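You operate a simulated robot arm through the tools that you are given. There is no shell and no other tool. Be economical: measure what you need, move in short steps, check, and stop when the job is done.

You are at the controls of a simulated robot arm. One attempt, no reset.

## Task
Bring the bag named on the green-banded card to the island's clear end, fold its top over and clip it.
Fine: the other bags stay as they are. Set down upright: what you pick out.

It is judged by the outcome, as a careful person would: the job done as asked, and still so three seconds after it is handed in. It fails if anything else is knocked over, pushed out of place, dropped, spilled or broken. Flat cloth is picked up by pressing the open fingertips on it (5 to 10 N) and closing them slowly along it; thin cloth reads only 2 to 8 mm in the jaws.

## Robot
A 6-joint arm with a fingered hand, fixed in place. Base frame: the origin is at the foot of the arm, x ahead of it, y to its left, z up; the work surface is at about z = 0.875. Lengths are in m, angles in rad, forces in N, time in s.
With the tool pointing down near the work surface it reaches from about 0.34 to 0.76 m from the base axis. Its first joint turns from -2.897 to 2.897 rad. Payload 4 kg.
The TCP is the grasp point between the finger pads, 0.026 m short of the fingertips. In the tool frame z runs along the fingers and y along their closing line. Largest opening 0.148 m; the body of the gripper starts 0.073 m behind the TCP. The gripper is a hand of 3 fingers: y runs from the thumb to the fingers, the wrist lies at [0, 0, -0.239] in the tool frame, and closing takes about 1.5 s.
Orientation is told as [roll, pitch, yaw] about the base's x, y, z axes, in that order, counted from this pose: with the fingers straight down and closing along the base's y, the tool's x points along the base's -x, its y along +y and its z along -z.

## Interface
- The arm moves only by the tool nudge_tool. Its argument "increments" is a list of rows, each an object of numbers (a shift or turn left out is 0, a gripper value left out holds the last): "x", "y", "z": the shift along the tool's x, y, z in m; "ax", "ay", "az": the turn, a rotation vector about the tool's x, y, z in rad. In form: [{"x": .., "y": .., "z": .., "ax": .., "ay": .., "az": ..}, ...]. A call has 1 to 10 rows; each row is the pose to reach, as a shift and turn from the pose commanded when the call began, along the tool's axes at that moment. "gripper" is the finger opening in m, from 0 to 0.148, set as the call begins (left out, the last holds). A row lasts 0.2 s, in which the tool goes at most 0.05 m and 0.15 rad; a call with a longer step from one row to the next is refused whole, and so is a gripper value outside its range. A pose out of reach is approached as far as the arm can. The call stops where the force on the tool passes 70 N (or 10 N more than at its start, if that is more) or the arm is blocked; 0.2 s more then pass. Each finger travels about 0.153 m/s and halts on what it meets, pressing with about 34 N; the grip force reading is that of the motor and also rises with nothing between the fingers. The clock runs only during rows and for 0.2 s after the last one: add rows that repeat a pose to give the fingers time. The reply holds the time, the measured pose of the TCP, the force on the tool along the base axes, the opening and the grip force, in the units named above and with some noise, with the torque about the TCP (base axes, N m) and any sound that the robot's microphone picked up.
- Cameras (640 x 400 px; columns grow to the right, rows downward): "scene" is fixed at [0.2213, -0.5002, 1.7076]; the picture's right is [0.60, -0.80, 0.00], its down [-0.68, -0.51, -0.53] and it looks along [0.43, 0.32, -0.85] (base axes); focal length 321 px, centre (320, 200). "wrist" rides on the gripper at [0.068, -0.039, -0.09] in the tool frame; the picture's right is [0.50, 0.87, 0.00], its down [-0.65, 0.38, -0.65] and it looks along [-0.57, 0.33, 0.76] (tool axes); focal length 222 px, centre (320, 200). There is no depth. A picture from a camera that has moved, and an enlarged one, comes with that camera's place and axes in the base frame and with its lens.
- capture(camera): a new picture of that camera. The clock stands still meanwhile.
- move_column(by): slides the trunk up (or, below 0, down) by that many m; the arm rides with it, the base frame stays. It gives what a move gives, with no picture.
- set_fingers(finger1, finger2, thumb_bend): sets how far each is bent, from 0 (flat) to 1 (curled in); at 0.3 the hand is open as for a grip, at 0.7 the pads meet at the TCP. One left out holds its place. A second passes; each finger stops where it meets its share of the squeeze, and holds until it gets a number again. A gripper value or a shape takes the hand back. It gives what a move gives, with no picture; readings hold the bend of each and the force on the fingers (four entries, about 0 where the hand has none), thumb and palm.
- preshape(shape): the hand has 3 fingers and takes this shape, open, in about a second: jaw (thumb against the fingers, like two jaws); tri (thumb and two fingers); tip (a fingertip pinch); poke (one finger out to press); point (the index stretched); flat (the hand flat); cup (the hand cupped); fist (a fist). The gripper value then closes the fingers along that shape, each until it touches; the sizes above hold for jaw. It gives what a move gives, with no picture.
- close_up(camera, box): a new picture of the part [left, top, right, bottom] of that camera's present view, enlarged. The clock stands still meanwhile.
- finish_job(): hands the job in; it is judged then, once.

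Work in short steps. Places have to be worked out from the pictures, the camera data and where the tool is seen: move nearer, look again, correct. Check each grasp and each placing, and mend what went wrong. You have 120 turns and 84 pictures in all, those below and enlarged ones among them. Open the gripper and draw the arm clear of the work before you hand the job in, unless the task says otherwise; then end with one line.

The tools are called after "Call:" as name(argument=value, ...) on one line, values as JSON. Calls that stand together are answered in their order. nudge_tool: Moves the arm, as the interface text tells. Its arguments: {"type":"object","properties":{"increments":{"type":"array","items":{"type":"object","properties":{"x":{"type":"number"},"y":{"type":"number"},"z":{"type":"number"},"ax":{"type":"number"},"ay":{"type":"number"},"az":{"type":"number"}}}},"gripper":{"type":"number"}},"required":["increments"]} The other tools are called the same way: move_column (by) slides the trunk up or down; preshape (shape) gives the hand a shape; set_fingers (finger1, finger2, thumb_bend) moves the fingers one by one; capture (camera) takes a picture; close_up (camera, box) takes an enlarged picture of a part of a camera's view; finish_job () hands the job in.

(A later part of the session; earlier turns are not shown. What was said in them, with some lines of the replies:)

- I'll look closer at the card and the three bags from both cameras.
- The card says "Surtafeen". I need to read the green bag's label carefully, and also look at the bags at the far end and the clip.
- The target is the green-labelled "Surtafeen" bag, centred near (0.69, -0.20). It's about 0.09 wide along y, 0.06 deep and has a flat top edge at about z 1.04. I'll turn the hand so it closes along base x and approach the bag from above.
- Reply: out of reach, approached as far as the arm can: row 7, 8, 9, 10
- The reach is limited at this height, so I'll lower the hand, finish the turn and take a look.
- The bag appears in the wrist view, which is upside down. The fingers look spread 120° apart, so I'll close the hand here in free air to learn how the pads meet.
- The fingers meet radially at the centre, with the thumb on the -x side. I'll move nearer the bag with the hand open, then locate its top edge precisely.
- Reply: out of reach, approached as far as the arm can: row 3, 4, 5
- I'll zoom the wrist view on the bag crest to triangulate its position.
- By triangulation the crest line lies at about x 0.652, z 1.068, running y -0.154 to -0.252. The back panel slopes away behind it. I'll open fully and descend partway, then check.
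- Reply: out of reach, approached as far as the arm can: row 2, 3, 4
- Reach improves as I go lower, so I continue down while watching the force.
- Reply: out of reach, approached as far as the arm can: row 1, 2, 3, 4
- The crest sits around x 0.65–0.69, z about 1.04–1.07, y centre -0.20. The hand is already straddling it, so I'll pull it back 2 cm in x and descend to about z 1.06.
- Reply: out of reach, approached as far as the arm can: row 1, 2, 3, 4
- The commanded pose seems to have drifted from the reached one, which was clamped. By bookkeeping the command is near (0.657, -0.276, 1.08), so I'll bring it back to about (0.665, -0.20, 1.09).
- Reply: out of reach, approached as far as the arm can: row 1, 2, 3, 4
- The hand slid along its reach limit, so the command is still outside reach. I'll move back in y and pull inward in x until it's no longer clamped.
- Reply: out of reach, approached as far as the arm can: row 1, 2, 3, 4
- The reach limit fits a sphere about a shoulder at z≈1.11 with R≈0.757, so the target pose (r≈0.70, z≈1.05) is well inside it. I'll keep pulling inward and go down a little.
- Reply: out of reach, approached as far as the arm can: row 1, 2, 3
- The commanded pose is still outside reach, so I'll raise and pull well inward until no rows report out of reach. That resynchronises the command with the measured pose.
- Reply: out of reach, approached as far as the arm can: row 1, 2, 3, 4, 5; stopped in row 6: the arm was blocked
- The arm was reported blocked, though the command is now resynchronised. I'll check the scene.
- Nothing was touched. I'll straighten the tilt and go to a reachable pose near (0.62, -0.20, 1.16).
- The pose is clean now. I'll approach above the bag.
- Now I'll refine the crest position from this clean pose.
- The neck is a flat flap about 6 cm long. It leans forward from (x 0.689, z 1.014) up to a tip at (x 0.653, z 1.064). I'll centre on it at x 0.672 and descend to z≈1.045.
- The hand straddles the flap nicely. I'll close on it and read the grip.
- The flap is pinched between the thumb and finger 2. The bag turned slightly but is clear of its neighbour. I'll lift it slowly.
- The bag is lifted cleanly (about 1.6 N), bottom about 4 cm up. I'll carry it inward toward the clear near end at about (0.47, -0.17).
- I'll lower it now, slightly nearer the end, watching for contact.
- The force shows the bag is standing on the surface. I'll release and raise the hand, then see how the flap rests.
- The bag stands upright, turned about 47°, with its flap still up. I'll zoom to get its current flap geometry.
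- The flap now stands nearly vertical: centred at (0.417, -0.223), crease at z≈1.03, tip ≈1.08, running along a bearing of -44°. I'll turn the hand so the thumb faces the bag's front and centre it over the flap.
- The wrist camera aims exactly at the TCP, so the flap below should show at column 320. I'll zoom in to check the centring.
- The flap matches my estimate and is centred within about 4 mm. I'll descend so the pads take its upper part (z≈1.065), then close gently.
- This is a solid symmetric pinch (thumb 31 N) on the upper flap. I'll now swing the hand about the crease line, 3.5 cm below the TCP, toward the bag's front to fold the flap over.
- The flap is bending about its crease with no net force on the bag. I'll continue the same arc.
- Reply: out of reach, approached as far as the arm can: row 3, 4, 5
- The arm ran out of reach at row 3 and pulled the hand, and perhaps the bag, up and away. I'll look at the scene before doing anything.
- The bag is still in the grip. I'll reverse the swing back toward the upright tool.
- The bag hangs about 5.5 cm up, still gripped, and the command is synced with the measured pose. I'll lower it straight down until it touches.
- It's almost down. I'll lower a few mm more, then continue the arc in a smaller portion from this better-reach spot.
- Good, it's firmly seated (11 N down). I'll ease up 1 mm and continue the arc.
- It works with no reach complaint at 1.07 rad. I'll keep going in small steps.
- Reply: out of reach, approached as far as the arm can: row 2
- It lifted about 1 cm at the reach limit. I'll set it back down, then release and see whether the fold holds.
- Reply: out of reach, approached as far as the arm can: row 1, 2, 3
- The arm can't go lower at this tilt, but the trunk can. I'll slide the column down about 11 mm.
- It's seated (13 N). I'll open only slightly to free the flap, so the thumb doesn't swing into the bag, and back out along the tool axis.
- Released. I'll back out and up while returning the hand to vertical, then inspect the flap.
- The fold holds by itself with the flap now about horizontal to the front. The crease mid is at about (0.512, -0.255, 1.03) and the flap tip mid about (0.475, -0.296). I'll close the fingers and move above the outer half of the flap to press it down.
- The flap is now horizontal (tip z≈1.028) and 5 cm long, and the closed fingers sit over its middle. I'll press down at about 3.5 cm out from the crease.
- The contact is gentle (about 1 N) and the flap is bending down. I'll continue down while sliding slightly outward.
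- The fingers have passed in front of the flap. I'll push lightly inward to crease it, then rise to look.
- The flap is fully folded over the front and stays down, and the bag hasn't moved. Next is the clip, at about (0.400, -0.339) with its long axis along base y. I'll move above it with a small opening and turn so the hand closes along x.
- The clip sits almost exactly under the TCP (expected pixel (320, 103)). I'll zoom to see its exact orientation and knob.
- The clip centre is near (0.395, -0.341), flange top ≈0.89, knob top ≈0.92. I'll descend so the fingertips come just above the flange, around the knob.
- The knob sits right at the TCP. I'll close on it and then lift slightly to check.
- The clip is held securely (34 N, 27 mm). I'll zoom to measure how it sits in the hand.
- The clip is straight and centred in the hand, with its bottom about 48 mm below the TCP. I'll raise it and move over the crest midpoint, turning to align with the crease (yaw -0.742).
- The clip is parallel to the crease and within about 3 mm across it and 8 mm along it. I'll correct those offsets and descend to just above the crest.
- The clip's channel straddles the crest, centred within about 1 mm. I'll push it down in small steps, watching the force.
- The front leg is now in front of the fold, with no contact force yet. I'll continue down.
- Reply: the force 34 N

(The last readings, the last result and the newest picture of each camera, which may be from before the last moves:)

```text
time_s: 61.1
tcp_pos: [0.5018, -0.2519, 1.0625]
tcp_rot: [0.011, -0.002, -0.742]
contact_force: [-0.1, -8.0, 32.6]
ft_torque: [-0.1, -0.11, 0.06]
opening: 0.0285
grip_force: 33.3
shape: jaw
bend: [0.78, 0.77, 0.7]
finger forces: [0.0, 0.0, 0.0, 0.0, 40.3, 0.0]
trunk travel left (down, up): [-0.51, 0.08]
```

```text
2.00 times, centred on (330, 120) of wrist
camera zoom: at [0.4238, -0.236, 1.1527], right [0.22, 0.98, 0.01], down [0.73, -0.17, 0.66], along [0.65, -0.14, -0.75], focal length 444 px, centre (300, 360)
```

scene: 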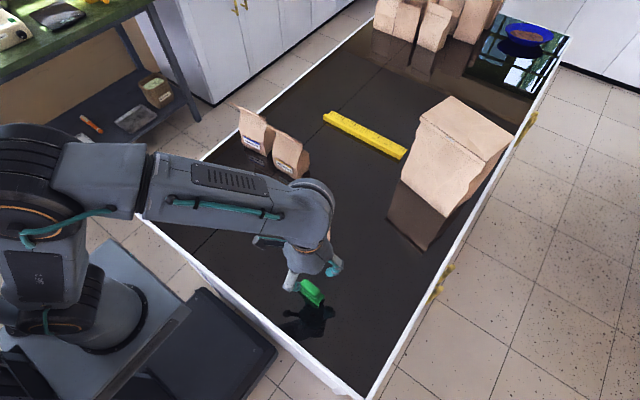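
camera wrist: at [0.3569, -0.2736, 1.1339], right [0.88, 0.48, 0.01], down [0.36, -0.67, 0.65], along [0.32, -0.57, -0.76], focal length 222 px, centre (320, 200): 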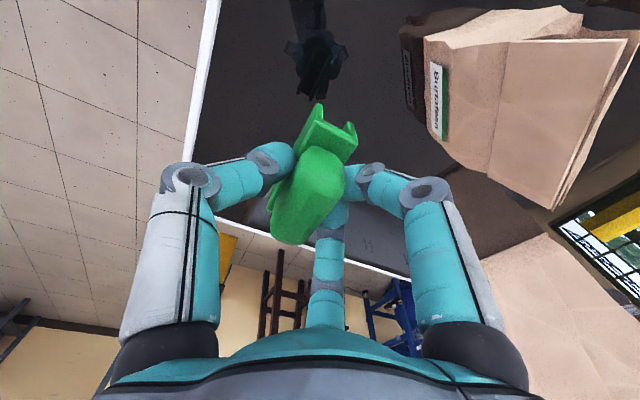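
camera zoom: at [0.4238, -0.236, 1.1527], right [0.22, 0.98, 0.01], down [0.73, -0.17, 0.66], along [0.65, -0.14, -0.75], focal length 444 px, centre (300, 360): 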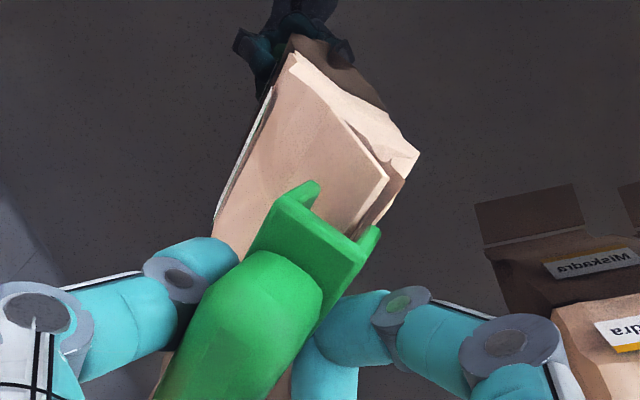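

The clip met resistance at 32 N and the hand slid a little down the knob, so the fingertips now bear on the flange. I'll press a bit more to see whether it seats or clicks.

Call:
nudge_tool(increments=[{"z": 0.002}, {"z": 0.003}])

Call:
close_up(camera="scene", box=[260, 170, 350, 260])

```text
time_s: 61.7
tcp_pos: [0.5018, -0.2513, 1.0586]
tcp_rot: [0.011, -0.004, -0.742]
contact_force: [-1.4, -7.5, 33.4]
ft_torque: [-0.08, -0.08, 0.06]
opening: 0.0286
grip_force: 34.5
shape: jaw
bend: [0.79, 0.78, 0.7]
finger forces: [0.0, 0.1, 0.1, 0.0, 38.8, 0.0]
trunk travel left (down, up): [-0.51, 0.08]
```

```text
4.44 times, centred on (305, 215) of scene
camera zoom: at [0.2213, -0.5002, 1.7076], right [0.6, -0.8, 0.0], down [-0.68, -0.51, -0.53], along [0.43, 0.32, -0.85], focal length 1426 px, centre (387, 133)
```

zoom: 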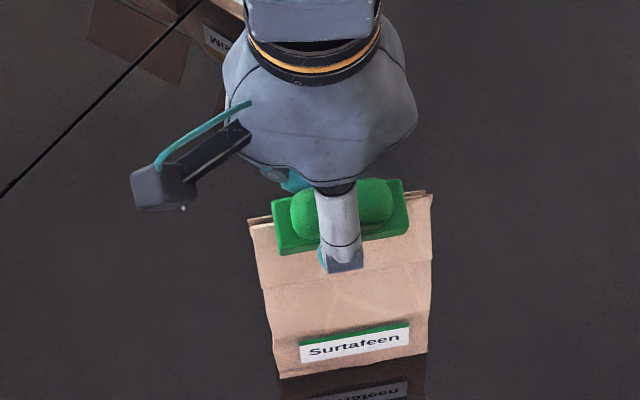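

The leg bottoms now sit about 15 mm below the crest, so the channel is fully seated. I'll release with a moderate opening and look.

Call:
nudge_tool(increments=[{}, {}, {}, {}], gripper=0.08)

Call:
close_up(camera="wrist", box=[240, 20, 420, 220])

```text
time_s: 62.7
tcp_pos: [0.5022, -0.2515, 1.0586]
tcp_rot: [0.009, 0.001, -0.743]
contact_force: [-1.0, 0.0, -0.3]
ft_torque: [0.0, 0.0, 0.04]
opening: 0.0792
grip_force: 0.1
shape: jaw
bend: [0.35, 0.35, 0.7]
finger forces: [0.1, 0.0, 0.0, 0.1, 0.1, 0.0]
trunk travel left (down, up): [-0.51, 0.08]
```

```text
2.00 times, centred on (330, 120) of wrist
camera zoom: at [0.4255, -0.2349, 1.1483], right [0.22, 0.98, 0.01], down [0.73, -0.17, 0.66], along [0.64, -0.14, -0.75], focal length 444 px, centre (300, 360)
```

zoom: 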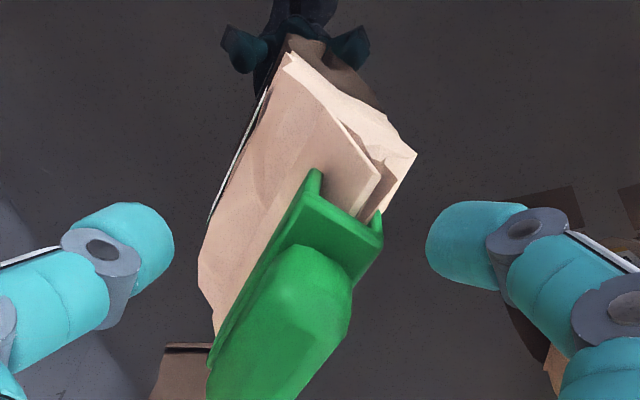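

The clip stays on the fold. I'll raise the hand straight up and inspect.

Call:
nudge_tool(increments=[{"z": -0.03}, {"z": -0.06}, {"z": -0.1}, {"z": -0.14}, {"z": -0.16}])

Call:
close_up(camera="scene", box=[260, 180, 350, 270])

Call:
close_up(camera="wrist", box=[250, 20, 390, 160])

```text
time_s: 63.9
tcp_pos: [0.501, -0.2527, 1.2205]
tcp_rot: [0.008, -0.001, -0.742]
contact_force: [0.2, -0.2, -0.7]
ft_torque: [-0.02, 0.0, -0.01]
opening: 0.0796
grip_force: 0.1
shape: jaw
bend: [0.35, 0.34, 0.7]
finger forces: [0.1, 0.1, 0.1, 0.1, 0.0, 0.0]
trunk travel left (down, up): [-0.51, 0.08]
```

```text
4.44 times, centred on (305, 225) of scene
camera zoom: at [0.2213, -0.5002, 1.7076], right [0.6, -0.8, 0.0], down [-0.68, -0.51, -0.53], along [0.43, 0.32, -0.85], focal length 1426 px, centre (387, 89)
```

zoom: 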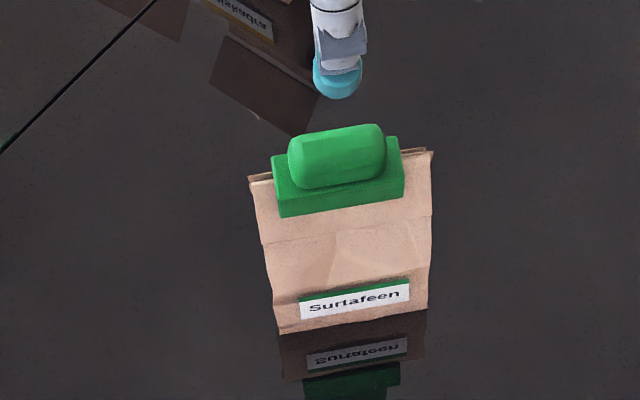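

```text
2.86 times, centred on (320, 90) of wrist
camera zoom: at [0.4242, -0.2369, 1.311], right [0.22, 0.98, 0.01], down [0.73, -0.17, 0.66], along [0.64, -0.14, -0.75], focal length 635 px, centre (320, 514)
```

zoom: 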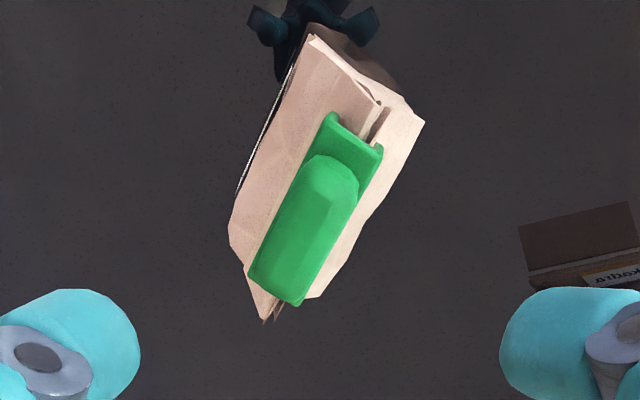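

The fold is clipped and upright. I'll draw the arm clear, up and to the left away from the bag, and verify the whole scene.

Call:
nudge_tool(increments=[{"z": -0.03}, {"x": 0.03, "y": 0.01, "z": -0.06}, {"x": 0.065, "y": 0.03, "z": -0.08}, {"x": 0.1, "y": 0.05, "z": -0.08}, {"x": 0.135, "y": 0.07, "z": -0.08}, {"x": 0.17, "y": 0.09, "z": -0.08}, {"x": 0.18, "y": 0.09, "z": -0.08}], gripper=0.148)

Call:
capture(camera="scene")

```text
time_s: 65.5
tcp_pos: [0.4298, -0.0647, 1.2985]
tcp_rot: [0.009, 0.001, -0.745]
contact_force: [0.2, 0.6, -0.4]
ft_torque: [0.0, 0.02, 0.01]
opening: 0.1479
grip_force: 0.1
shape: jaw
bend: [0.3, 0.3, 0.3]
finger forces: [0.0, 0.0, 0.0, 0.1, 0.0, 0.1]
trunk travel left (down, up): [-0.51, 0.08]
```

```text
6 pictures are left
```

scene: 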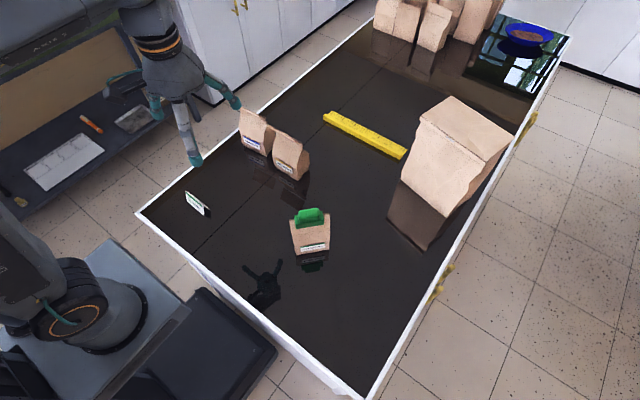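

The Surtafeen bag stands upright in the clear near end, folded and clipped. The other bags, card, ruler and bowl haven't moved and the arm is clear, so I'm handing in.

Call:
finish_job()

```text
The job is handed in.
```

The Surtafeen bag, named on the green-banded card, is standing upright at the island's clear end with its top folded over and clipped. Nothing else was disturbed.
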